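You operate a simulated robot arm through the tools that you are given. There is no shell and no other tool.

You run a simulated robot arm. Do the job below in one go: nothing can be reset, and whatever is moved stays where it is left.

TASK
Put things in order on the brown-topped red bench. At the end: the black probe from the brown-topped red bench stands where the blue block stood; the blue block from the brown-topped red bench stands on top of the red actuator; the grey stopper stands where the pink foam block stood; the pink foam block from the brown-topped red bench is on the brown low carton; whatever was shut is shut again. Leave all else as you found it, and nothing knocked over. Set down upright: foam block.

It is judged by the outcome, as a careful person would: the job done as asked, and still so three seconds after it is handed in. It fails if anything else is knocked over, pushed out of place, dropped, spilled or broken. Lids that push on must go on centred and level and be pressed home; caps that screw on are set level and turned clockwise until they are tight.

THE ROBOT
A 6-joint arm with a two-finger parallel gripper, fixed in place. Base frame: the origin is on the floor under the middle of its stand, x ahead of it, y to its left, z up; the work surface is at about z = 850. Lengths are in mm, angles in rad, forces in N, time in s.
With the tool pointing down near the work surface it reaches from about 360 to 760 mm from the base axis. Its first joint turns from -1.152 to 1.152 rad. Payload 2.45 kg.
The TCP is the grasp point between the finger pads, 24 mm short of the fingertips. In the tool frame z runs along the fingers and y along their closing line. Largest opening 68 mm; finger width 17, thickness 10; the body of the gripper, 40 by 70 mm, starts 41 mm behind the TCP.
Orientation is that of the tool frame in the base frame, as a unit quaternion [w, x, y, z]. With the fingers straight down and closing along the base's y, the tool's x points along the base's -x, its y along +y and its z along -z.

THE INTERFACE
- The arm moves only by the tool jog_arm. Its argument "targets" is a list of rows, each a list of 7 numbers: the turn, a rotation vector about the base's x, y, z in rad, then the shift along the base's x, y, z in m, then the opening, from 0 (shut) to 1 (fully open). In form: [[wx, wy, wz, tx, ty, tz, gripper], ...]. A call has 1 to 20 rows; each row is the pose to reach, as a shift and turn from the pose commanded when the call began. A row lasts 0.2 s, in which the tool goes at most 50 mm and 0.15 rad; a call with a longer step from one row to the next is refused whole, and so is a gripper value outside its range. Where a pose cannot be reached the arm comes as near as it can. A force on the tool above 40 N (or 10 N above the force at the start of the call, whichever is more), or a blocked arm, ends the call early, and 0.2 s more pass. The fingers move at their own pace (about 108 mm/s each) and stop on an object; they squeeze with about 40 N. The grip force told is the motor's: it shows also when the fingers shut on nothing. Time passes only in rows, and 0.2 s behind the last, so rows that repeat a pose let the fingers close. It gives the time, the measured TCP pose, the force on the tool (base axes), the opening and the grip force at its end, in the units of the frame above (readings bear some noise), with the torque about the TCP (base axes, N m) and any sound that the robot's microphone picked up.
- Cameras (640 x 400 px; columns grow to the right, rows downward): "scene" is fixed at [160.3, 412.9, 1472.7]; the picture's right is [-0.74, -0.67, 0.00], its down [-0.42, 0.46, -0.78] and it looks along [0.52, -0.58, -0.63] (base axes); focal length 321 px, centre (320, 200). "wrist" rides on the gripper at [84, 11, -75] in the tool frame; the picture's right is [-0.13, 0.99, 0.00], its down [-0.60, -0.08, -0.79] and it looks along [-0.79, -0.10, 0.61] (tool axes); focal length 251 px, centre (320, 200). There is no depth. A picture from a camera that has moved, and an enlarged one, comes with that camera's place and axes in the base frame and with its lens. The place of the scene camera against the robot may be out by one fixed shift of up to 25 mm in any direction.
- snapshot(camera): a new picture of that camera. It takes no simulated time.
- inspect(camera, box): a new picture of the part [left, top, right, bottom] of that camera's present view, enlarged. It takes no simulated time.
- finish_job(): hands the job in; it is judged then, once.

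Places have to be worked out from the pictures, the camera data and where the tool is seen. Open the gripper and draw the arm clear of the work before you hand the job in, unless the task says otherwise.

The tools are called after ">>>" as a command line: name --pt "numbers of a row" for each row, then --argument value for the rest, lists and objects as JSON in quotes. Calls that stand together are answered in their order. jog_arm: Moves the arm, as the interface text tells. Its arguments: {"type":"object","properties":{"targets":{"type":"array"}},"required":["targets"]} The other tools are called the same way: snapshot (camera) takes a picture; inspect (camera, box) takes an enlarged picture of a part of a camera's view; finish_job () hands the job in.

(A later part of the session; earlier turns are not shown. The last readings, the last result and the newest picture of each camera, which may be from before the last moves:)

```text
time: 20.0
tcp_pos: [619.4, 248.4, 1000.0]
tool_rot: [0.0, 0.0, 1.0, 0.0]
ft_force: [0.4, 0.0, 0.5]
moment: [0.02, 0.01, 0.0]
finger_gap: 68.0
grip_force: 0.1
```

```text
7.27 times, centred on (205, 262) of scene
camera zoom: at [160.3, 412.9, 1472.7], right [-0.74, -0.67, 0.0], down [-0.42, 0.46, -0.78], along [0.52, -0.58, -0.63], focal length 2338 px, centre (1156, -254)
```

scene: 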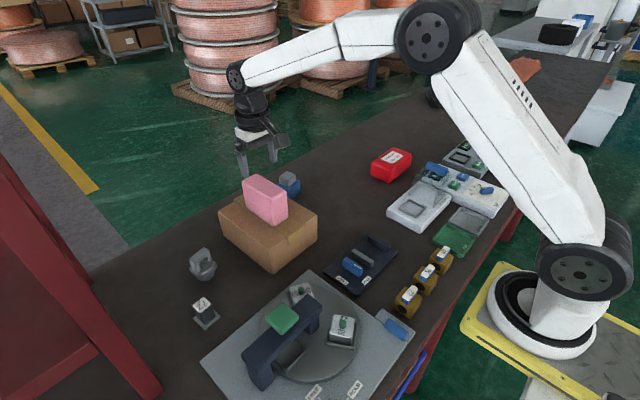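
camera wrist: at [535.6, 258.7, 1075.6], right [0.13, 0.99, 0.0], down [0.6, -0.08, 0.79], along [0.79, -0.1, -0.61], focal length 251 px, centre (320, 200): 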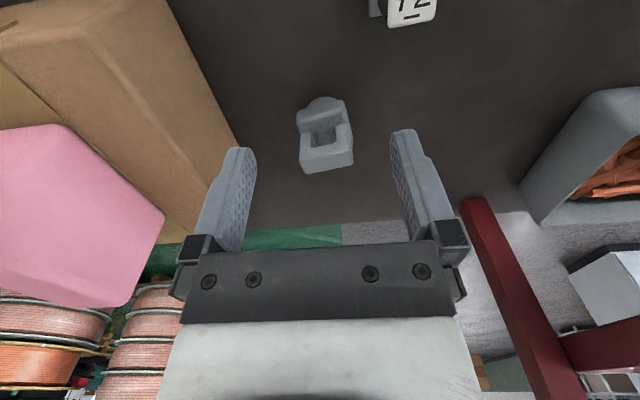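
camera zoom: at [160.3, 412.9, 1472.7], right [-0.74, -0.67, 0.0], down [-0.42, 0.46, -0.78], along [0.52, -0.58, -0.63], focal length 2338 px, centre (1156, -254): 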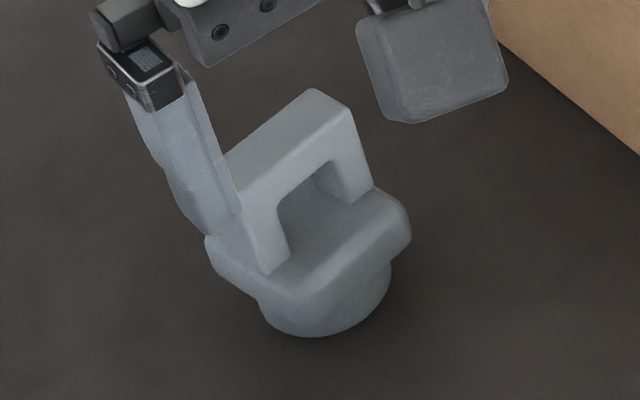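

The stopper has a round foot, a plate (top z≈878), and an arch handle about 46 wide × 17 thick reaching z≈914, centred near (690, 245) with yaw about 0.14. I move above it with matching yaw, keeping the fingertips above the arch, and check.

>>> jog_arm --pt "0 0 0.05 0.025 -0.001 0 1" --pt "0 0 0.1 0.05 -0.002 0 1" --pt "0 0 0.14 0.07 -0.0035 0 1" --pt "0 0 0.14 0.07 -0.0035 -0.035 1" --pt "0 0 0.14 0.07 -0.0035 -0.055 1" --pt "0 0 0.14 0.07 -0.0035 -0.055 1"

>>> snapshot --camera "wrist"

>>> inspect --camera "wrist" --box '[230, 60, 410, 220]'

>>> inspect --camera "scene" --box '[170, 210, 250, 290]'

```text
time: 21.4
tcp_pos: [689.1, 246.0, 945.2]
tool_rot: [0.0, -0.071, 0.998, 0.0]
ft_force: [-0.3, 0.2, -1.7]
moment: [0.02, -0.01, -0.02]
finger_gap: 68.0
grip_force: 0.0
```

```text
taken
camera wrist: at [604.9, 244.8, 1021.6], right [-0.01, 1.0, 0.0], down [0.61, 0.01, 0.79], along [0.79, 0.01, -0.61], focal length 251 px, centre (320, 200)
```

wrist: 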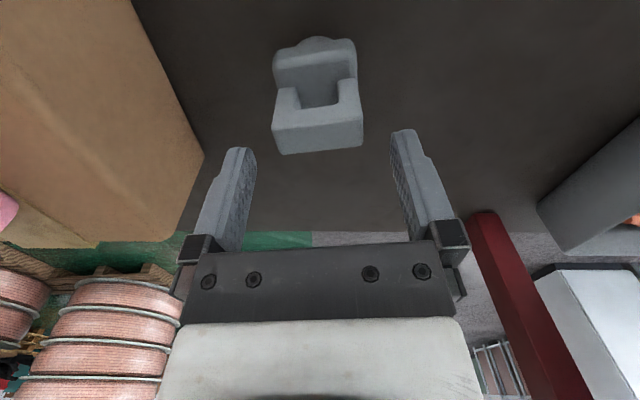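

```text
2.50 times, centred on (320, 140) of wrist
camera zoom: at [604.9, 244.8, 1021.6], right [-0.01, 1.0, 0.0], down [0.61, 0.01, 0.79], along [0.79, 0.01, -0.61], focal length 629 px, centre (320, 350)
```

zoom: 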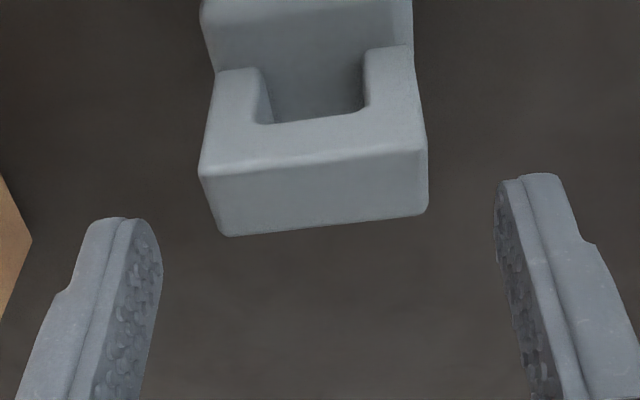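

```text
5.00 times, centred on (210, 250) of scene
camera zoom: at [160.3, 412.9, 1472.7], right [-0.74, -0.67, 0.0], down [-0.42, 0.46, -0.78], along [0.52, -0.58, -0.63], focal length 1607 px, centre (870, -50)
```

zoom: 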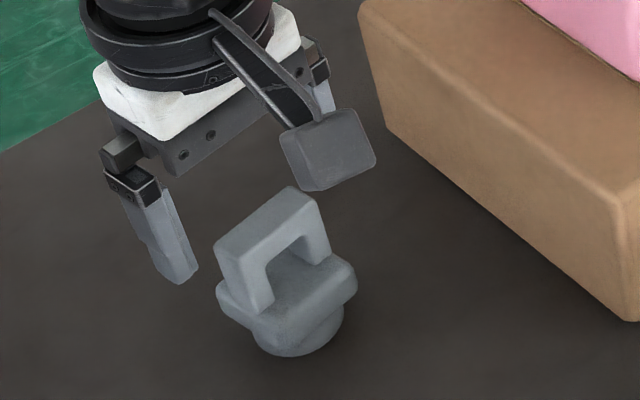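

The tool is centred over the arch and the yaw matches. I descend 38 mm so the fingertips sit just above the plate, then grip.

>>> jog_arm --pt "0 0 0 0 0 -0.02 1" --pt "0 0 0 0 0 -0.038 1" --pt "0 0 0 0 0 -0.038 1"

>>> inspect --camera "scene" --box '[170, 220, 240, 290]'

>>> snapshot --camera "wrist"

```text
time: 22.2
tcp_pos: [689.9, 245.6, 907.6]
tool_rot: [0.001, -0.07, 0.998, -0.001]
ft_force: [-0.3, 0.2, -0.9]
moment: [-0.02, 0.01, 0.0]
finger_gap: 67.9
grip_force: 0.1
```

```text
5.71 times, centred on (205, 255) of scene
camera zoom: at [160.3, 412.9, 1472.7], right [-0.74, -0.67, 0.0], down [-0.42, 0.46, -0.78], along [0.52, -0.58, -0.63], focal length 1837 px, centre (977, -114)
```

zoom: 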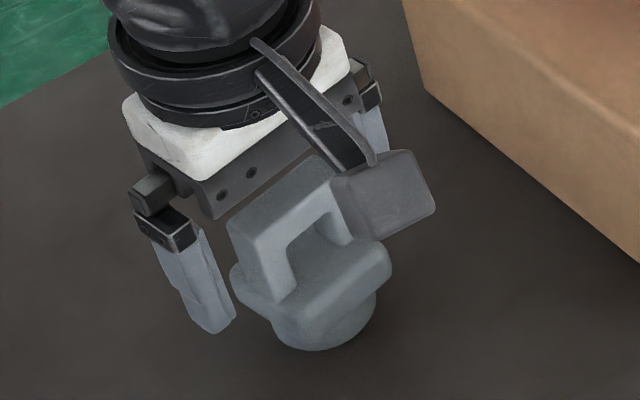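

```text
taken
camera wrist: at [604.3, 245.0, 983.4], right [-0.01, 1.0, 0.0], down [0.61, 0.01, 0.79], along [0.79, 0.01, -0.61], focal length 251 px, centre (320, 200)
```

wrist: 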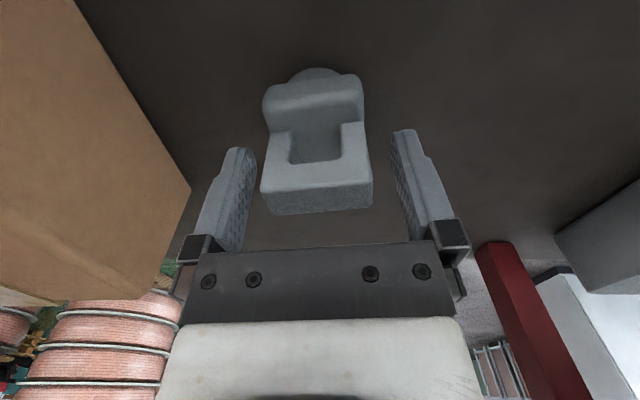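

Fingers straddle the arch properly. Closing the gripper now.

>>> jog_arm --pt "0 0 0 0 0 0 0" --pt "0 0 0 0 0 0 0" --pt "0 0 0 0 0 0 0"

>>> inspect --camera "scene" --box '[170, 220, 240, 290]'

>>> snapshot --camera "wrist"

```text
time: 23.0
tcp_pos: [689.3, 246.0, 907.8]
tool_rot: [0.0, -0.07, 0.998, 0.0]
ft_force: [0.2, -0.7, -0.8]
moment: [-0.04, 0.02, 0.02]
finger_gap: 45.6
grip_force: 39.8
```

```text
5.71 times, centred on (205, 255) of scene
camera zoom: at [160.3, 412.9, 1472.7], right [-0.74, -0.67, 0.0], down [-0.42, 0.46, -0.78], along [0.52, -0.58, -0.63], focal length 1837 px, centre (977, -114)
```

zoom: 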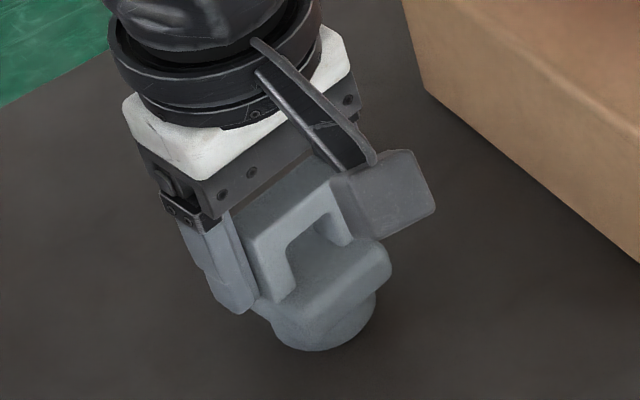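

```text
taken
camera wrist: at [604.2, 244.9, 983.5], right [-0.01, 1.0, 0.0], down [0.61, 0.01, 0.79], along [0.79, 0.01, -0.61], focal length 251 px, centre (320, 200)
```

wrist: 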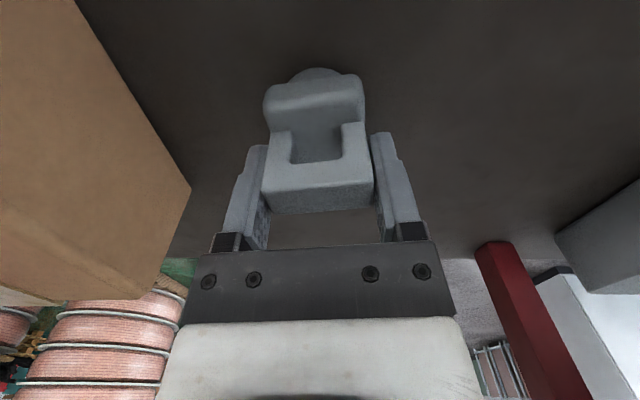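

Gripped at 45.6 mm. I lift the stopper high (clear of the foam on the carton, top ≈1017) and carry it to above the pink's old spot.

>>> jog_arm --pt "0 0 0 0 0 0.02 0" --pt "0 0 0 0 0 0.06 0" --pt "0 0 0 -0.005 0 0.105 0" --pt "0 0 0 -0.02 0 0.15 0" --pt "0 0 0 -0.035 0 0.19 0" --pt "0 0 0 -0.042 -0.01 0.22 0" --pt "0 0 0 -0.042 -0.05 0.225 0" --pt "0 0 0 -0.042 -0.095 0.225 0" --pt "0 0 0 -0.042 -0.14 0.225 0" --pt "0 0 0 -0.042 -0.185 0.225 0" --pt "0 0 0 -0.042 -0.23 0.225 0" --pt "0 0 0 -0.042 -0.275 0.225 0" --pt "0 0 0 -0.042 -0.32 0.225 0" --pt "0 0 0 -0.042 -0.365 0.225 0" --pt "0 0 0 -0.042 -0.41 0.225 0" --pt "0 0 0 -0.042 -0.442 0.225 0" --pt "0 0 0 -0.042 -0.442 0.225 0"

>>> snapshot --camera "scene"

>>> snapshot --camera "wrist"

```text
time: 26.6
tcp_pos: [648.2, -197.6, 1132.4]
tool_rot: [0.0, -0.07, 0.998, 0.0]
ft_force: [-0.8, 0.2, -0.9]
moment: [0.02, -0.01, -0.01]
finger_gap: 45.6
grip_force: 40.3
```

```text
taken
```

scene: 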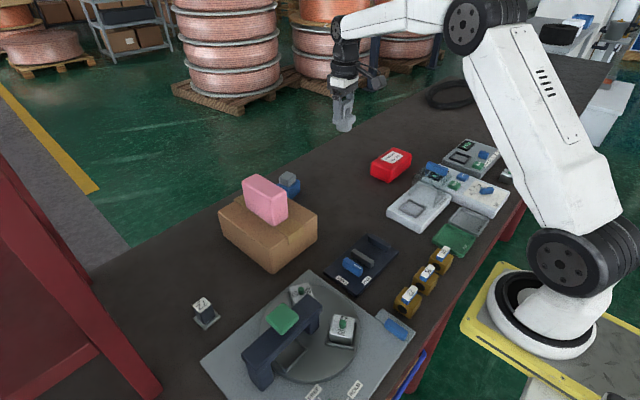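

```text
taken
camera wrist: at [562.5, -197.9, 1207.6], right [-0.01, 1.0, 0.0], down [0.61, 0.01, 0.79], along [0.79, 0.01, -0.61], focal length 251 px, centre (320, 200)
```

wrist: 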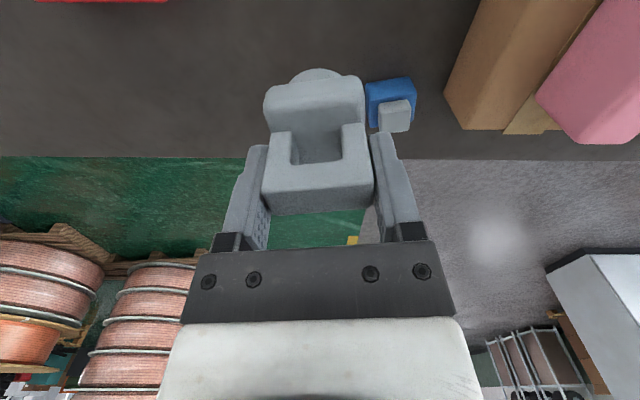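

The stopper is held firmly above the target. Now lowering to a few mm above the bench.

>>> jog_arm --pt "0 0 0 0 0.001 -0.04 0" --pt "0 0 0 0 0.001 -0.085 0" --pt "0 0 0 0 0.001 -0.13 0" --pt "0 0 0 0 0.001 -0.17 0" --pt "0 0 0 0 0.001 -0.2 0" --pt "0 0 0 0 0.001 -0.218 0" --pt "0 0 0 0 0.001 -0.218 0"

>>> inspect --camera "scene" --box '[300, 140, 400, 220]'

```text
time: 28.2
tcp_pos: [647.8, -196.1, 913.9]
tool_rot: [0.0, -0.07, 0.998, 0.001]
ft_force: [0.8, -0.7, -0.5]
moment: [-0.03, -0.01, 0.02]
finger_gap: 45.6
grip_force: 40.1
```

```text
5.00 times, centred on (350, 180) of scene
camera zoom: at [160.3, 412.9, 1472.7], right [-0.74, -0.67, 0.0], down [-0.42, 0.46, -0.78], along [0.52, -0.58, -0.63], focal length 1607 px, centre (170, 300)
```

zoom: 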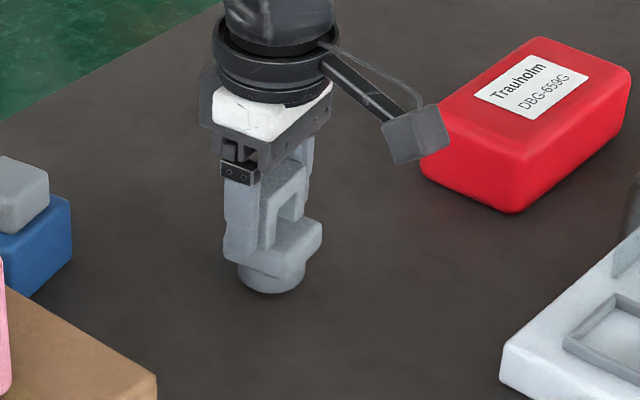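

About 6 mm above the bench. I lower 5 mm, then feel for contact.

>>> jog_arm --pt "0 0 0 0 0 -0.003 0" --pt "0 0 0 0 0 -0.005 0" --pt "0 0 0 0 0 -0.005 0"

```text
time: 29.0
tcp_pos: [647.6, -194.7, 908.4]
tool_rot: [0.0, -0.07, 0.998, 0.0]
ft_force: [0.3, -0.8, -0.6]
moment: [0.02, 0.0, -0.04]
finger_gap: 45.6
grip_force: 39.9
```

No contact yet; 1 mm steps further.

>>> jog_arm --pt "0 0 0 0 0 -0.001 0" --pt "0 0 0 0 0 -0.002 0" --pt "0 0 0 0 0 -0.002 0"

```text
time: 29.8
tcp_pos: [646.4, -195.6, 908.6]
tool_rot: [0.0, -0.071, 0.997, 0.0]
ft_force: [-0.6, 0.4, -0.4]
moment: [-0.01, -0.03, -0.02]
finger_gap: 45.5
grip_force: 40.2
```

>>> jog_arm --pt "0 0 0 0 0 -0.001 0" --pt "0 0 0 0 0 -0.001 0"

>>> inspect --camera "scene" --box '[320, 160, 380, 210]'

```text
time: 30.4
tcp_pos: [646.7, -194.8, 907.5]
tool_rot: [0.0, -0.072, 0.997, 0.0]
ft_force: [0.1, 0.1, 0.6]
moment: [-0.01, 0.02, 0.01]
finger_gap: 45.6
grip_force: 39.7
```

```text
8.00 times, centred on (350, 185) of scene
camera zoom: at [160.3, 412.9, 1472.7], right [-0.74, -0.67, 0.0], down [-0.42, 0.46, -0.78], along [0.52, -0.58, -0.63], focal length 2571 px, centre (80, 320)
```

zoom: 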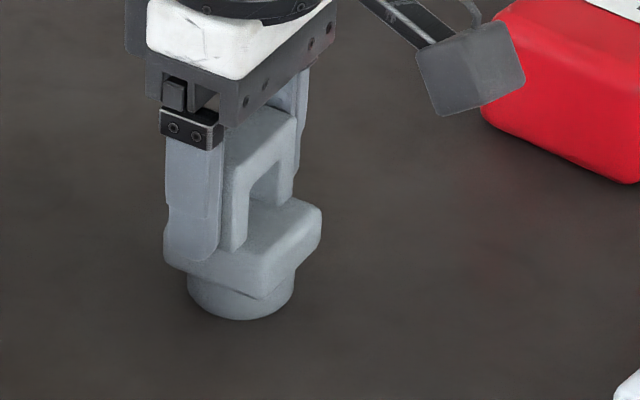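

>>> jog_arm --pt "0 0 0 0 0 -0.001 0" --pt "0 0 0 0 0 -0.0015 0" --pt "0 0 0 0 0 -0.0015 0"

```text
time: 31.2
tcp_pos: [647.9, -193.5, 907.7]
tool_rot: [0.001, -0.07, 0.998, -0.001]
ft_force: [-4.4, -0.3, 13.8]
moment: [0.02, 0.35, 0.01]
finger_gap: 46.0
grip_force: 40.1
```

Firm contact (≈14 N), so the stopper is on the bench. I release and lift away.

>>> jog_arm --pt "0 0 0 0 0 0.0005 1" --pt "0 0 0 0 0 0.0005 1" --pt "0 0 0 0 0 0.02 1" --pt "0 0 0 0 0 0.06 1" --pt "0 0 0 0 0 0.105 1" --pt "0 0 0 0 0 0.14 1" --pt "0 0 0 0 0 0.14 1"

>>> snapshot --camera "wrist"

>>> inspect --camera "scene" --box '[270, 120, 430, 230]'

```text
time: 32.8
tcp_pos: [647.2, -197.0, 1045.8]
tool_rot: [0.0, -0.07, 0.998, 0.001]
ft_force: [0.1, -0.7, 0.6]
moment: [0.0, 0.03, 0.0]
finger_gap: 68.0
grip_force: 0.0
```

```text
taken
camera wrist: at [562.0, -196.2, 1122.5], right [-0.01, 1.0, 0.0], down [0.61, 0.01, 0.79], along [0.79, 0.01, -0.61], focal length 251 px, centre (320, 200)
```

wrist: 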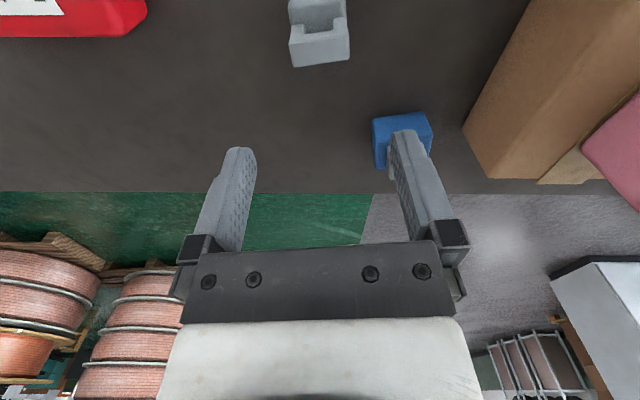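

```text
3.64 times, centred on (350, 175) of scene
camera zoom: at [160.3, 412.9, 1472.7], right [-0.74, -0.67, 0.0], down [-0.42, 0.46, -0.78], along [0.52, -0.58, -0.63], focal length 1169 px, centre (211, 291)
```

zoom: 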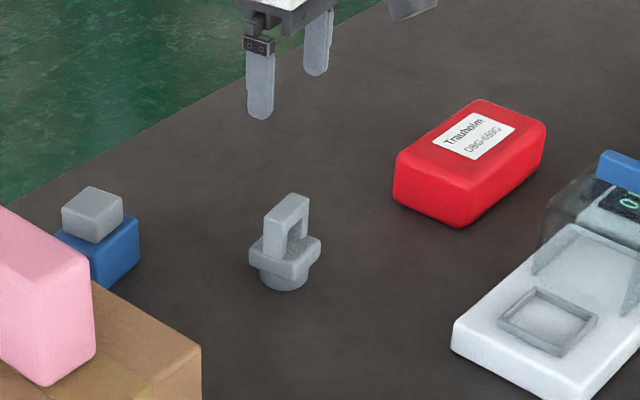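

The stopper stands where the foam was. Now I get a close view of the red actuator for the blue block's destination.

>>> jog_arm --pt "0 0 -0.03 -0.024 -0.034 0 1" --pt "0 0 -0.06 -0.049 -0.068 0 1" --pt "0 0 -0.09 -0.074 -0.102 0 1" --pt "0 0 -0.12 -0.099 -0.136 0 1" --pt "0 0 -0.14 -0.124 -0.17 0 1" --pt "0 0 -0.14 -0.147 -0.203 0 1" --pt "0 0 -0.14 -0.147 -0.203 0 1"

>>> snapshot --camera "wrist"

>>> inspect --camera "wrist" --box '[200, 20, 400, 180]'

>>> inspect --camera "scene" --box '[360, 135, 420, 190]'

```text
time: 34.4
tcp_pos: [499.7, -400.4, 1042.7]
tool_rot: [0.0, -0.001, 1.0, 0.0]
ft_force: [-1.0, -0.8, -0.2]
moment: [0.0, 0.0, 0.03]
finger_gap: 67.9
grip_force: 0.0
```

```text
taken
camera wrist: at [415.1, -388.7, 1118.3], right [0.13, 0.99, 0.0], down [0.6, -0.08, 0.79], along [0.79, -0.1, -0.61], focal length 251 px, centre (320, 200)
```

wrist: 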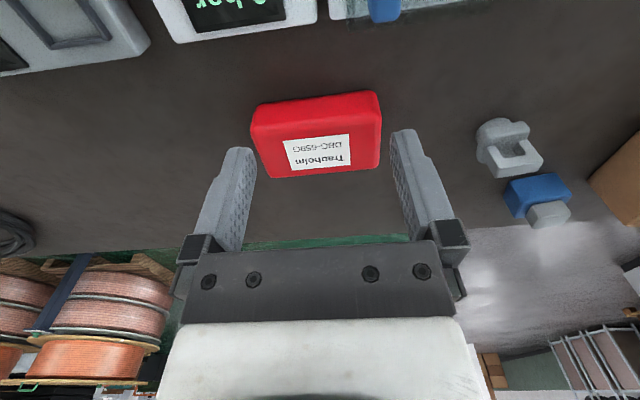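

```text
2.50 times, centred on (300, 100) of wrist
camera zoom: at [415.1, -388.7, 1118.3], right [0.13, 0.99, 0.0], down [0.6, -0.08, 0.79], along [0.79, -0.1, -0.61], focal length 629 px, centre (370, 450)
```

zoom: 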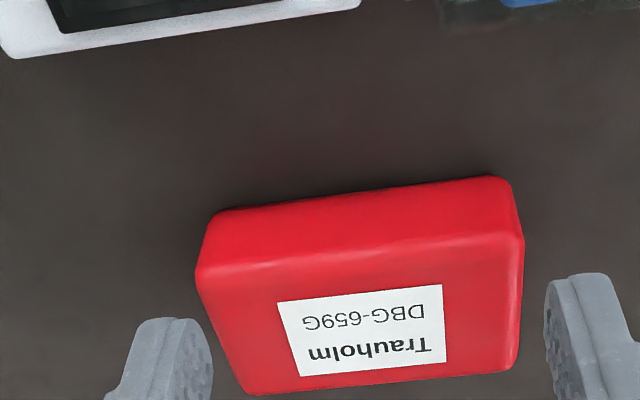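

```text
7.27 times, centred on (390, 162) of scene
camera zoom: at [160.3, 412.9, 1472.7], right [-0.74, -0.67, 0.0], down [-0.42, 0.46, -0.78], along [0.52, -0.58, -0.63], focal length 2338 px, centre (-189, 473)
```

zoom: 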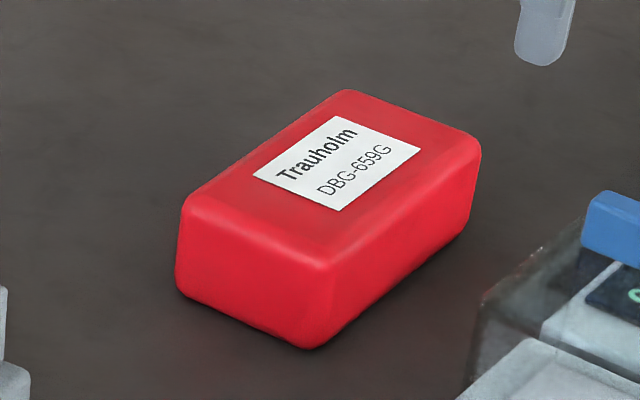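

Red actuator: spans about x 571–648, y -484 to -347, top z≈897, centre (610, -415). Now I move to near the blue block at a safe height with yaw 0.17, and then test the far reach.

>>> jog_arm --pt "0 0 0.02 0.024 0.037 0 1" --pt "0 0 0.04 0.048 0.075 0 1" --pt "0 0 0.06 0.073 0.113 0 1" --pt "0 0 0.08 0.098 0.151 0 1" --pt "0 0 0.1 0.123 0.189 0 1" --pt "0 0 0.12 0.148 0.227 0 1" --pt "0 0 0.14 0.173 0.265 0 1" --pt "0 0 0.172 0.199 0.303 0 1" --pt "0 0 0.172 0.225 0.303 -0.01 1" --pt "0 0 0.172 0.248 0.303 -0.02 1" --pt "0 0 0.172 0.268 0.303 -0.03 1" --pt "0 0 0.172 0.268 0.303 -0.03 1"

>>> snapshot --camera "wrist"

>>> snapshot --camera "scene"

```text
time: 37.0
tcp_pos: [764.0, -93.8, 1013.8]
tool_rot: [0.0, -0.086, 0.996, 0.0]
ft_force: [-0.1, -0.5, 0.5]
moment: [0.0, 0.0, -0.01]
finger_gap: 68.0
grip_force: 0.0
out of reach, approached as far as the arm can: row 11, 12
```

```text
taken
camera wrist: at [678.5, -97.2, 1089.7], right [-0.04, 1.0, 0.0], down [0.61, 0.03, 0.79], along [0.79, 0.03, -0.61], focal length 251 px, centre (320, 200)
```

wrist: 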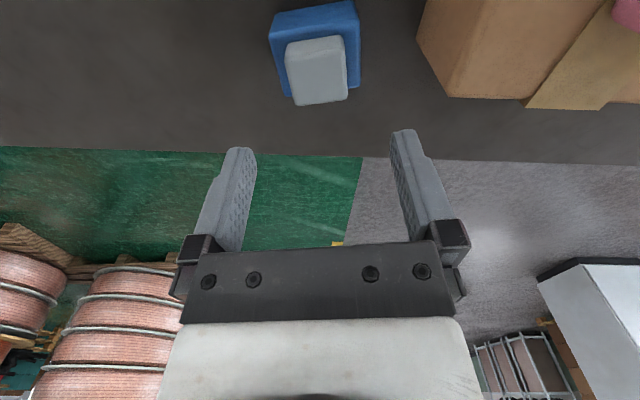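

```text
taken
```

scene: 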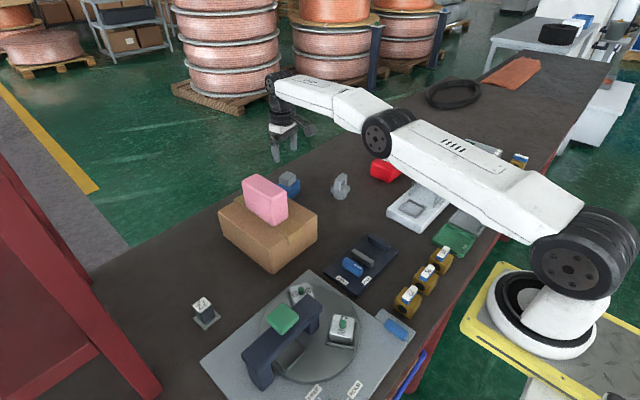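

The vertical tool stalls at x≈764, so I'll need to tilt the fingers outward about 0.2 rad to reach the block at (769, -95). First a zoomed look to pin down the knob's position.

>>> inspect --camera "wrist" --box '[250, 0, 390, 120]'

```text
3.33 times, centred on (320, 60) of wrist
camera zoom: at [678.5, -97.2, 1089.7], right [-0.04, 1.0, 0.0], down [0.61, 0.03, 0.79], along [0.79, 0.03, -0.61], focal length 838 px, centre (320, 667)
```

zoom: 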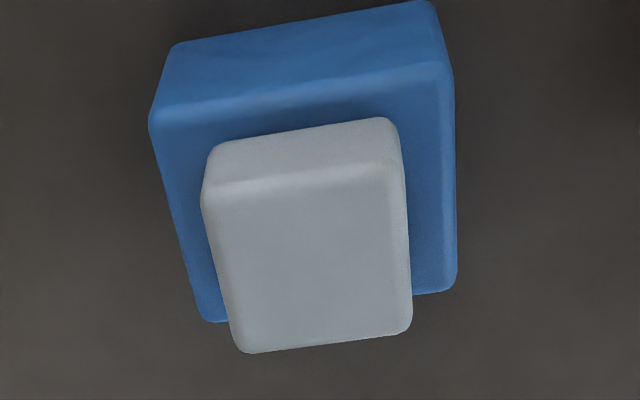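

Refined: blue block about 62 × 46 × 42 centred (767.5, -95), knob about 38 × 35 with its top at z≈917, centred on the block. I tilt the tool 0.18 rad outward about its closing axis and check the pose.

>>> jog_arm --pt "0.0103 -0.0591 0 0 0 0 1" --pt "0.0205 -0.1182 0 0 0 0 1" --pt "0.0308 -0.1773 0 0 0 0 1" --pt "0.0308 -0.1773 0 0 0 0 1"

>>> snapshot --camera "wrist"

```text
time: 38.0
tcp_pos: [763.0, -93.3, 1015.2]
tool_rot: [0.09, -0.086, 0.992, 0.007]
ft_force: [0.3, -0.4, 0.7]
moment: [0.0, 0.02, -0.01]
finger_gap: 68.1
grip_force: 0.0
```

```text
taken
camera wrist: at [666.7, -99.8, 1074.9], right [-0.05, 1.0, 0.02], down [0.46, 0.0, 0.89], along [0.89, 0.05, -0.46], focal length 251 px, centre (320, 200)
```

wrist: 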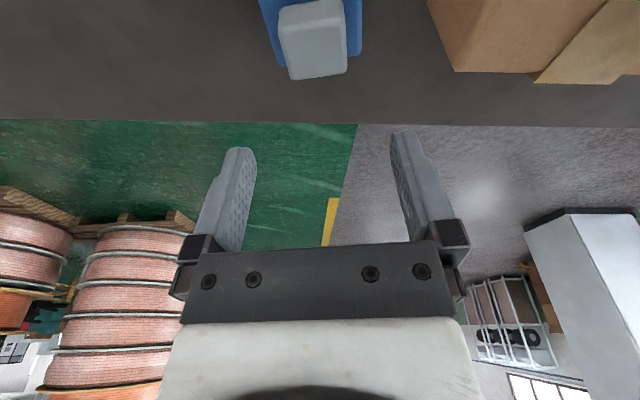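

The tilt works. I move to (767, -95) and lower to z≈950, fingertips still above the knob, and check alignment.

>>> jog_arm --pt "0 0 0 0.004 -0.0015 -0.02 1" --pt "0 0 0 0.004 -0.0015 -0.045 1" --pt "0 0 0 0.004 -0.0015 -0.063 1" --pt "0 0 0 0.004 -0.0015 -0.063 1"

>>> snapshot --camera "wrist"

>>> inspect --camera "wrist" --box '[230, 60, 410, 220]'

>>> inspect --camera "scene" --box '[240, 110, 340, 210]'

```text
time: 39.0
tcp_pos: [767.3, -95.8, 952.2]
tool_rot: [0.09, -0.086, 0.992, 0.009]
ft_force: [0.1, 0.0, -0.3]
moment: [-0.01, -0.02, 0.02]
finger_gap: 68.2
grip_force: 0.1
```

```text
taken
camera wrist: at [670.0, -101.9, 1011.7], right [-0.05, 1.0, 0.02], down [0.46, 0.0, 0.89], along [0.89, 0.05, -0.46], focal length 251 px, centre (320, 200)
```

wrist: 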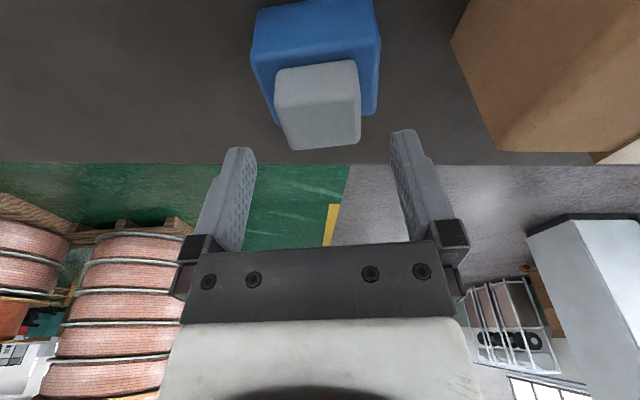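

```text
2.50 times, centred on (320, 140) of wrist
camera zoom: at [670.0, -101.9, 1011.7], right [-0.05, 1.0, 0.02], down [0.46, 0.0, 0.89], along [0.89, 0.05, -0.46], focal length 629 px, centre (320, 350)
```

zoom: 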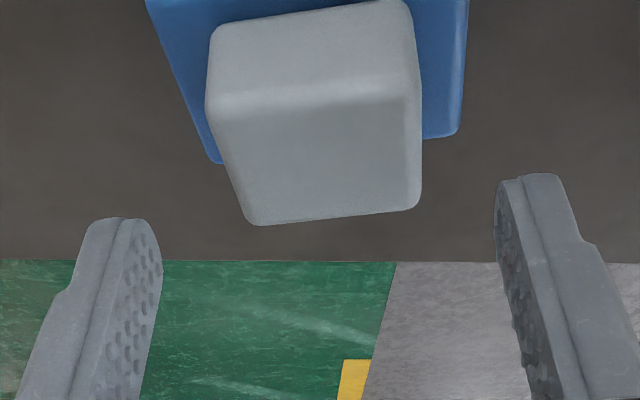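

```text
4.00 times, centred on (290, 160) of scene
camera zoom: at [160.3, 412.9, 1472.7], right [-0.74, -0.67, 0.0], down [-0.42, 0.46, -0.78], along [0.52, -0.58, -0.63], focal length 1286 px, centre (440, 360)
```

zoom: 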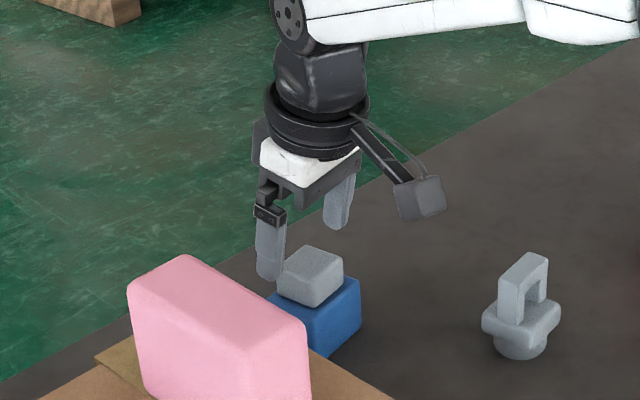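

The tool is over the knob within about 1.5 mm. I descend so the tips are just above the block's top face, then look before gripping.

>>> jog_arm --pt "0 0 0 0 0.001 -0.016 1" --pt "0 0 0 0 0.001 -0.031 1" --pt "0 0 0 0 0.001 -0.031 1"

>>> inspect --camera "scene" --box '[260, 140, 330, 210]'

>>> snapshot --camera "wrist"

```text
time: 39.8
tcp_pos: [767.9, -95.8, 920.1]
tool_rot: [0.089, -0.085, 0.992, 0.007]
ft_force: [0.9, 0.1, -1.1]
moment: [-0.02, 0.05, 0.02]
finger_gap: 68.0
grip_force: 0.2
```

```text
5.71 times, centred on (295, 175) of scene
camera zoom: at [160.3, 412.9, 1472.7], right [-0.74, -0.67, 0.0], down [-0.42, 0.46, -0.78], along [0.52, -0.58, -0.63], focal length 1837 px, centre (463, 343)
```

zoom: 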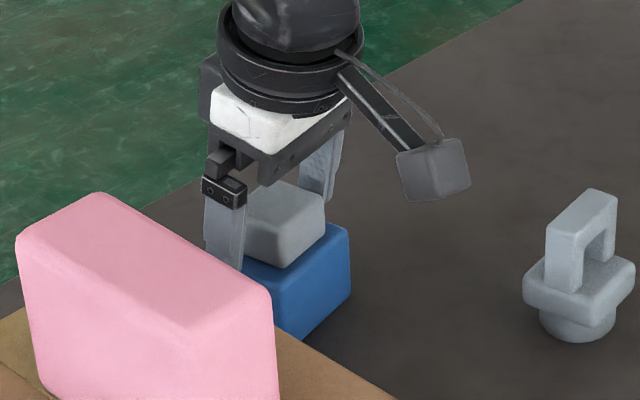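

```text
taken
camera wrist: at [669.9, -100.9, 980.2], right [-0.05, 1.0, 0.02], down [0.46, 0.0, 0.89], along [0.89, 0.05, -0.46], focal length 251 px, centre (320, 200)
```

wrist: 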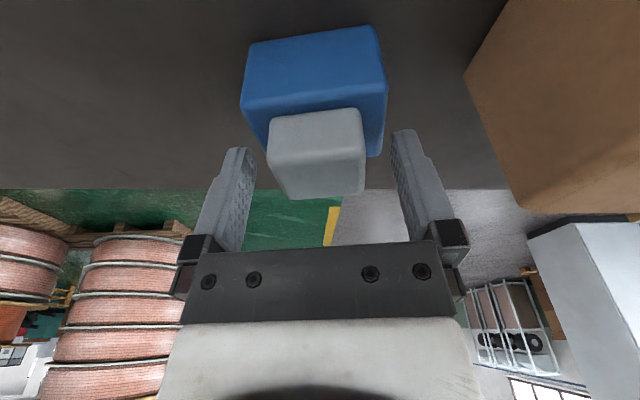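

The knob sits between the fingers. Closing.

>>> jog_arm --pt "0 0 0 0 0 0 0" --pt "0 0 0 0 0 0 0" --pt "0 0 0 0 0 0 0"

>>> snapshot --camera "wrist"

>>> inspect --camera "scene" --box '[260, 140, 330, 210]'

```text
time: 40.6
tcp_pos: [767.9, -95.5, 921.2]
tool_rot: [0.089, -0.085, 0.992, 0.008]
ft_force: [0.9, 0.9, 1.0]
moment: [0.0, -0.01, 0.02]
finger_gap: 39.6
grip_force: 40.2
```

```text
taken
camera wrist: at [669.9, -100.9, 980.5], right [-0.05, 1.0, 0.02], down [0.46, 0.0, 0.89], along [0.89, 0.05, -0.46], focal length 251 px, centre (320, 200)
```

wrist: 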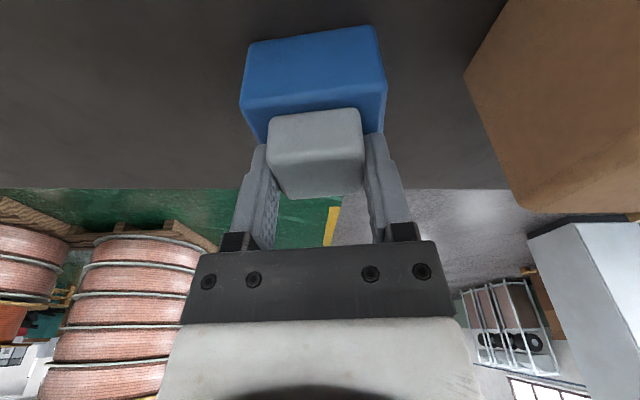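

```text
5.71 times, centred on (295, 175) of scene
camera zoom: at [160.3, 413.0, 1472.7], right [-0.74, -0.67, 0.0], down [-0.42, 0.46, -0.78], along [0.52, -0.58, -0.63], focal length 1837 px, centre (463, 343)
```

zoom: 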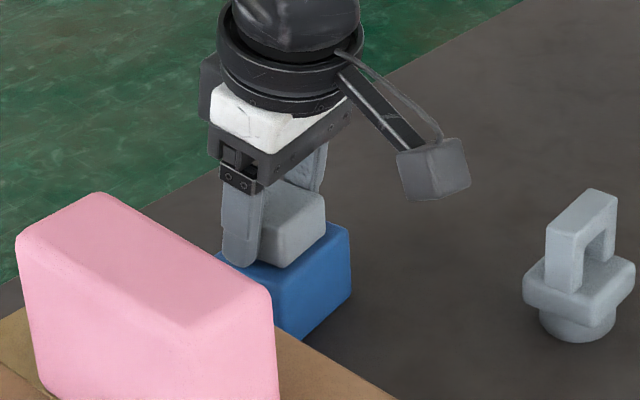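

Gripped (39.6 mm) without shifting. I lift 20 mm to see whether the block comes with the knob.

>>> jog_arm --pt "0 0 0 0 0 0.005 0" --pt "0 0 0 0 0 0.012 0" --pt "0 0 0 0 0 0.02 0" --pt "0 0 0 0 0 0.02 0"

>>> snapshot --camera "wrist"

>>> inspect --camera "scene" --box '[260, 140, 330, 210]'

```text
time: 41.6
tcp_pos: [767.4, -95.2, 941.9]
tool_rot: [0.089, -0.086, 0.992, 0.007]
ft_force: [-0.8, -0.6, -2.7]
moment: [0.03, 0.01, 0.0]
finger_gap: 39.8
grip_force: 39.9
```

```text
taken
camera wrist: at [670.3, -101.0, 1000.3], right [-0.04, 1.0, 0.02], down [0.46, 0.0, 0.89], along [0.89, 0.05, -0.46], focal length 251 px, centre (320, 200)
```

wrist: 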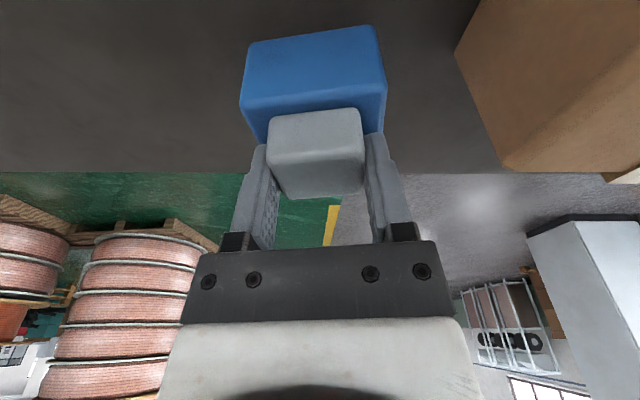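

```text
5.71 times, centred on (295, 175) of scene
camera zoom: at [160.4, 412.9, 1472.7], right [-0.74, -0.67, 0.0], down [-0.42, 0.46, -0.78], along [0.52, -0.58, -0.63], focal length 1837 px, centre (463, 343)
```

zoom: 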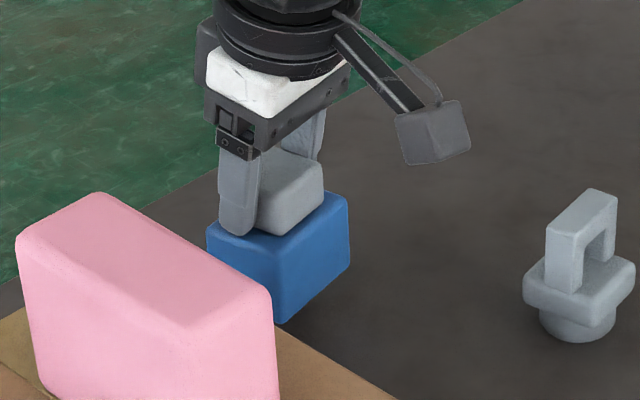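

The knob and block are one piece. I carry it, level, at safe height to above the red actuator, rotating to align with it.

>>> jog_arm --pt "0 0 0 0 0 0.03 0" --pt "0 0 0 -0.01 0 0.07 0" --pt "0 0 0 -0.03 -0.01 0.1 0" --pt "0 0 -0.0215 -0.046 -0.0488 0.1 0" --pt "0 0 -0.043 -0.062 -0.0875 0.1 0" --pt "0 0 -0.0645 -0.078 -0.1263 0.1 0" --pt "0 0 -0.086 -0.094 -0.165 0.1 0" --pt "0 0 -0.1075 -0.11 -0.2038 0.1 0" --pt "0 0 -0.129 -0.126 -0.2425 0.1 0" --pt "0 0 -0.1505 -0.142 -0.2813 0.1 0" --pt "0 0 -0.172 -0.1583 -0.3199 0.1 0" --pt "0 0 -0.172 -0.1583 -0.3199 0.1 0"

>>> snapshot --camera "wrist"

>>> snapshot --camera "scene"

>>> inspect --camera "scene" --box '[340, 90, 440, 190]'

```text
time: 44.2
tcp_pos: [607.2, -414.9, 1042.5]
tool_rot: [0.09, 0.0, 0.996, -0.001]
ft_force: [-0.2, -0.5, -3.2]
moment: [-0.02, 0.02, -0.02]
finger_gap: 39.7
grip_force: 39.9
```

```text
taken
camera wrist: at [511.1, -404.0, 1102.0], right [0.13, 0.99, 0.02], down [0.45, -0.08, 0.89], along [0.88, -0.1, -0.46], focal length 251 px, centre (320, 200)
```

wrist: 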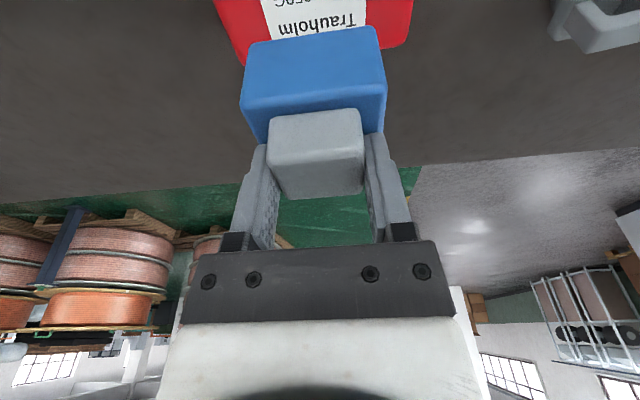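

```text
taken
```

scene: 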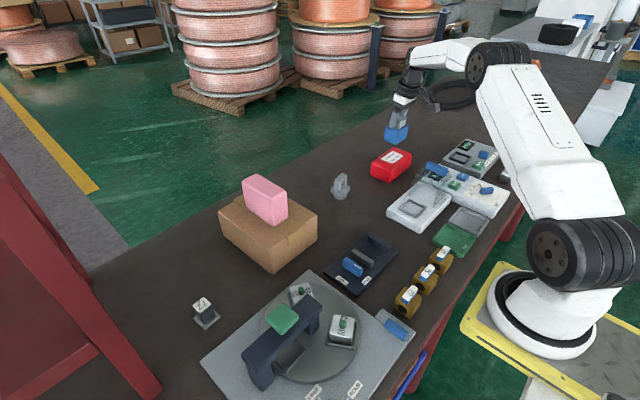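

```text
4.00 times, centred on (390, 140) of scene
camera zoom: at [160.4, 412.9, 1472.7], right [-0.74, -0.67, 0.0], down [-0.42, 0.46, -0.78], along [0.52, -0.58, -0.63], focal length 1286 px, centre (40, 440)
```

zoom: 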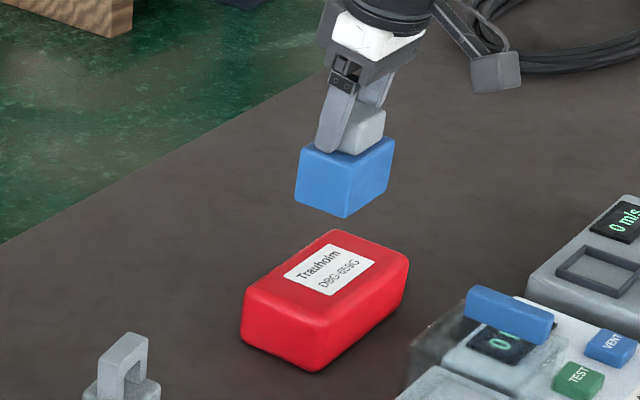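

The block hangs over the actuator, level. I lower to about 7 mm above its top and check position.

>>> jog_arm --pt "0 0 0 0.001 0 -0.03 0" --pt "0 0 0 0.001 0 -0.055 0" --pt "0 0 0 0.001 0 -0.065 0" --pt "0 0 0 0.001 0 -0.065 0"

>>> inspect --camera "scene" --box '[350, 110, 430, 190]'

>>> snapshot --camera "wrist"

```text
time: 45.2
tcp_pos: [610.2, -412.8, 977.6]
tool_rot: [0.09, -0.001, 0.996, 0.0]
ft_force: [-0.2, 0.2, -2.3]
moment: [0.0, -0.02, 0.03]
finger_gap: 39.8
grip_force: 39.9
```

```text
5.00 times, centred on (390, 150) of scene
camera zoom: at [160.3, 412.9, 1472.7], right [-0.74, -0.67, 0.0], down [-0.42, 0.46, -0.78], along [0.52, -0.58, -0.63], focal length 1607 px, centre (-30, 450)
```

zoom: 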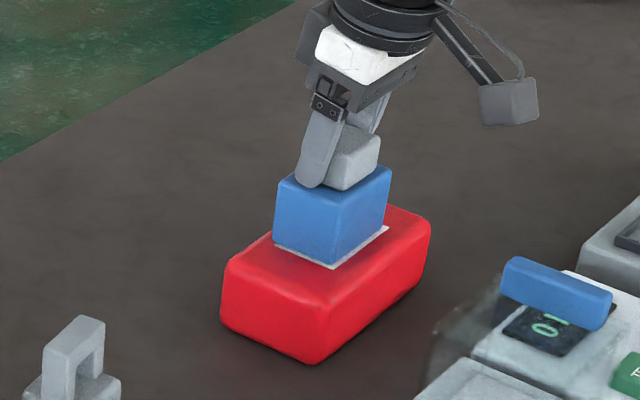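

```text
taken
camera wrist: at [513.2, -402.6, 1035.8], right [0.13, 0.99, 0.02], down [0.45, -0.08, 0.89], along [0.88, -0.1, -0.46], focal length 251 px, centre (320, 200)
```

wrist: 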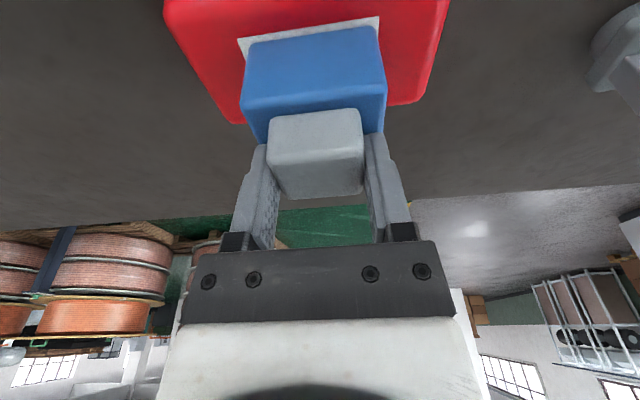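

The block is well centred on the actuator. Lowering further in small steps to contact.

>>> jog_arm --pt "0 0 0 0 0 -0.003 0" --pt "0 0 0 0 0 -0.005 0" --pt "0 0 0 0 0 -0.005 0"

```text
time: 46.0
tcp_pos: [611.5, -413.3, 976.3]
tool_rot: [0.092, -0.001, 0.996, -0.002]
ft_force: [-6.2, 5.0, 28.7]
moment: [0.47, 0.86, 0.01]
finger_gap: 39.9
grip_force: 40.0
```

Contact came earlier than expected (≈29 N at z≈976), so the actuator top is a bit higher than I estimated. I ease back up 3 mm to relax the force and look closely.

>>> jog_arm --pt "0 0 0 0 0 0.0015 0" --pt "0 0 0 0 0 0.003 0" --pt "0 0 0 0 0 0.003 0"

>>> inspect --camera "scene" --box '[365, 130, 415, 180]'

>>> inspect --camera "wrist" --box '[150, 0, 470, 200]'

```text
time: 46.8
tcp_pos: [611.6, -416.1, 976.4]
tool_rot: [0.091, -0.001, 0.996, -0.002]
ft_force: [1.4, 0.4, 17.7]
moment: [-0.2, -0.3, 0.02]
finger_gap: 39.7
grip_force: 40.0
```

```text
8.00 times, centred on (390, 155) of scene
camera zoom: at [160.0, 413.2, 1472.7], right [-0.74, -0.67, 0.0], down [-0.42, 0.46, -0.78], along [0.52, -0.58, -0.63], focal length 2571 px, centre (-240, 560)
```

zoom: 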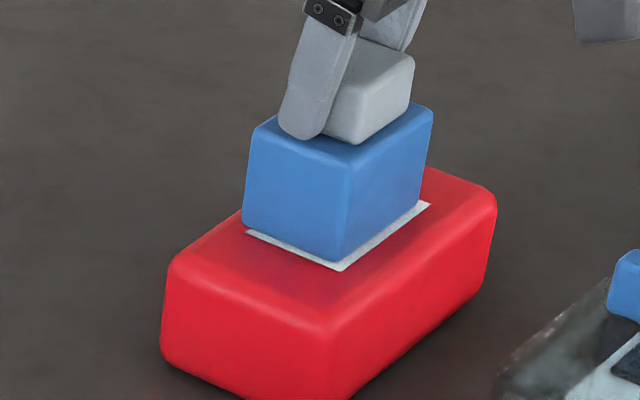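

```text
2.00 times, centred on (310, 100) of wrist
camera zoom: at [514.2, -403.4, 1035.0], right [0.13, 0.99, 0.02], down [0.45, -0.08, 0.89], along [0.88, -0.1, -0.46], focal length 503 px, centre (340, 400)
```

zoom: 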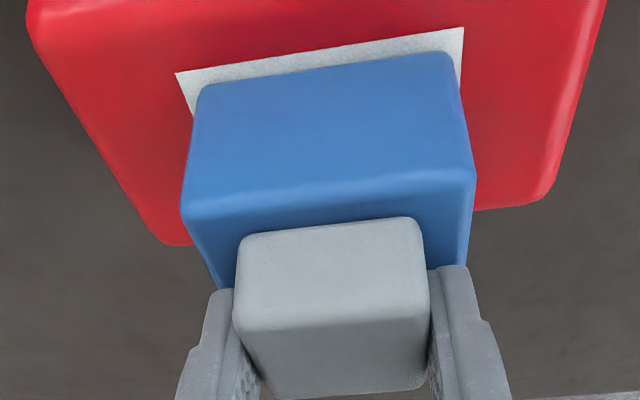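

The block is resting flat on the actuator's label area. I relieve another 1.5 mm of pressure, then open and withdraw upward along the tilt.

>>> jog_arm --pt "0 0 0 0 0 0.001 0" --pt "0 0 0 0 0 0.0015 0" --pt "0 0 0 0 0 0.0015 0"

```text
time: 47.6
tcp_pos: [610.3, -414.3, 974.8]
tool_rot: [0.09, -0.001, 0.996, 0.0]
ft_force: [4.0, 0.4, 10.0]
moment: [-0.31, -0.54, 0.06]
finger_gap: 39.7
grip_force: 40.1
```

>>> jog_arm --pt "0 0 0 0 0 0.0015 0" --pt "0 0 0 0 0 0.0015 1" --pt "0 0 0 0 0 0.0015 1" --pt "0 0 0 0 0 0.01 1" --pt "0 0 0 0 0 0.035 1" --pt "0 0 0 0 0 0.075 1" --pt "0 0 0 0 0 0.1 1" --pt "0 0 0 0 0 0.1 1"

>>> inspect --camera "scene" --box '[350, 110, 430, 190]'

>>> snapshot --camera "wrist"

```text
time: 49.4
tcp_pos: [611.0, -414.0, 1077.1]
tool_rot: [0.089, -0.001, 0.996, 0.0]
ft_force: [0.3, 0.8, -1.0]
moment: [0.02, -0.02, 0.01]
finger_gap: 67.9
grip_force: 0.1
```

```text
5.00 times, centred on (390, 150) of scene
camera zoom: at [160.3, 412.9, 1472.7], right [-0.74, -0.67, 0.0], down [-0.42, 0.46, -0.78], along [0.52, -0.58, -0.63], focal length 1607 px, centre (-30, 450)
```

zoom: 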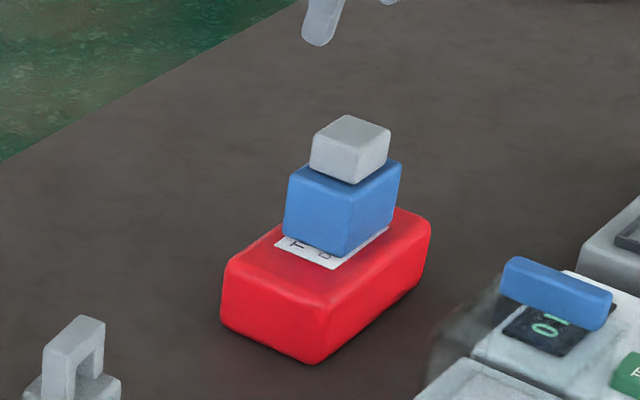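

```text
taken
camera wrist: at [514.2, -402.4, 1135.4], right [0.13, 0.99, 0.02], down [0.45, -0.08, 0.89], along [0.88, -0.1, -0.46], focal length 251 px, centre (320, 200)
```

wrist: 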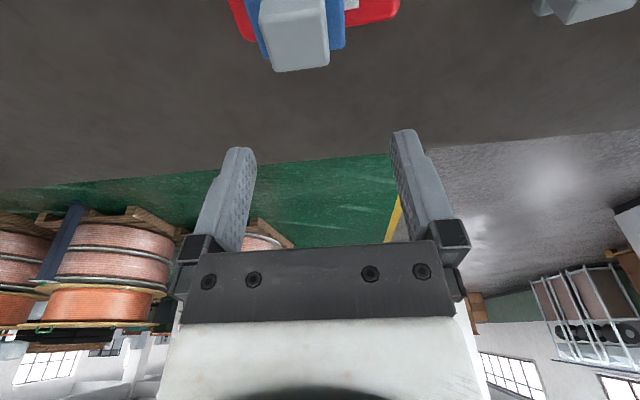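

Released; the block stands on the actuator but shifted about 13 mm along -y during release. I straighten the tool and step back to verify it is flat and fully supported.

>>> jog_arm --pt "0 0.06 0 -0.04 0 0 1" --pt "0 0.12 0 -0.08 0 0 1" --pt "0 0.18 0 -0.11 0 -0.02 1" --pt "0 0.18 0 -0.11 0 -0.03 1" --pt "0 0.18 0 -0.11 0 -0.03 1"

>>> snapshot --camera "wrist"

>>> inspect --camera "wrist" --box '[220, 40, 420, 180]'

>>> inspect --camera "scene" --box '[365, 120, 415, 180]'

```text
time: 50.6
tcp_pos: [499.4, -412.8, 1045.5]
tool_rot: [0.0, 0.0, 1.0, 0.0]
ft_force: [-0.8, 0.5, 0.1]
moment: [-0.01, 0.0, 0.0]
finger_gap: 68.0
grip_force: 0.1
```

```text
taken
camera wrist: at [415.5, -403.0, 1121.1], right [0.13, 0.99, 0.0], down [0.6, -0.08, 0.79], along [0.79, -0.1, -0.61], focal length 251 px, centre (320, 200)
```

wrist: 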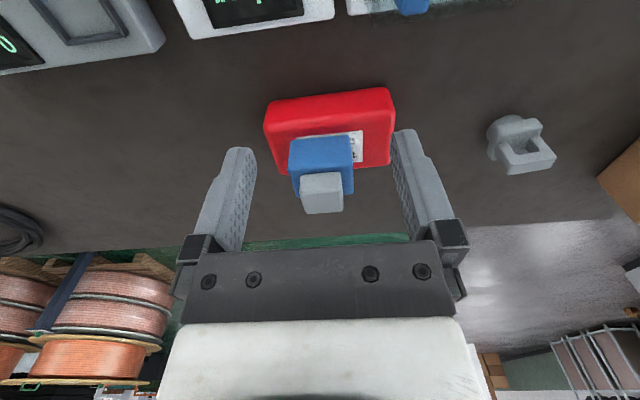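

```text
2.86 times, centred on (320, 110) of wrist
camera zoom: at [415.5, -403.0, 1121.1], right [0.13, 0.99, 0.0], down [0.6, -0.08, 0.79], along [0.79, -0.1, -0.61], focal length 718 px, centre (320, 457)
```

zoom: 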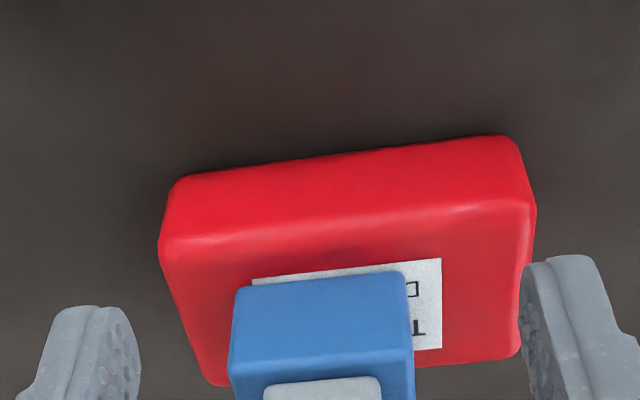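

```text
6.67 times, centred on (390, 150) of scene
camera zoom: at [160.3, 412.9, 1472.7], right [-0.74, -0.67, 0.0], down [-0.42, 0.46, -0.78], along [0.52, -0.58, -0.63], focal length 2143 px, centre (-147, 533)
```

zoom: 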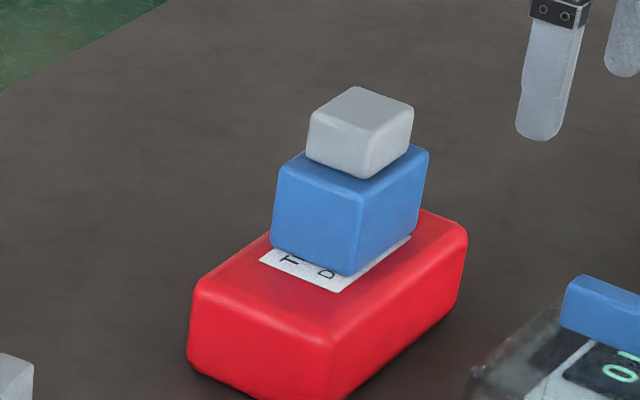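

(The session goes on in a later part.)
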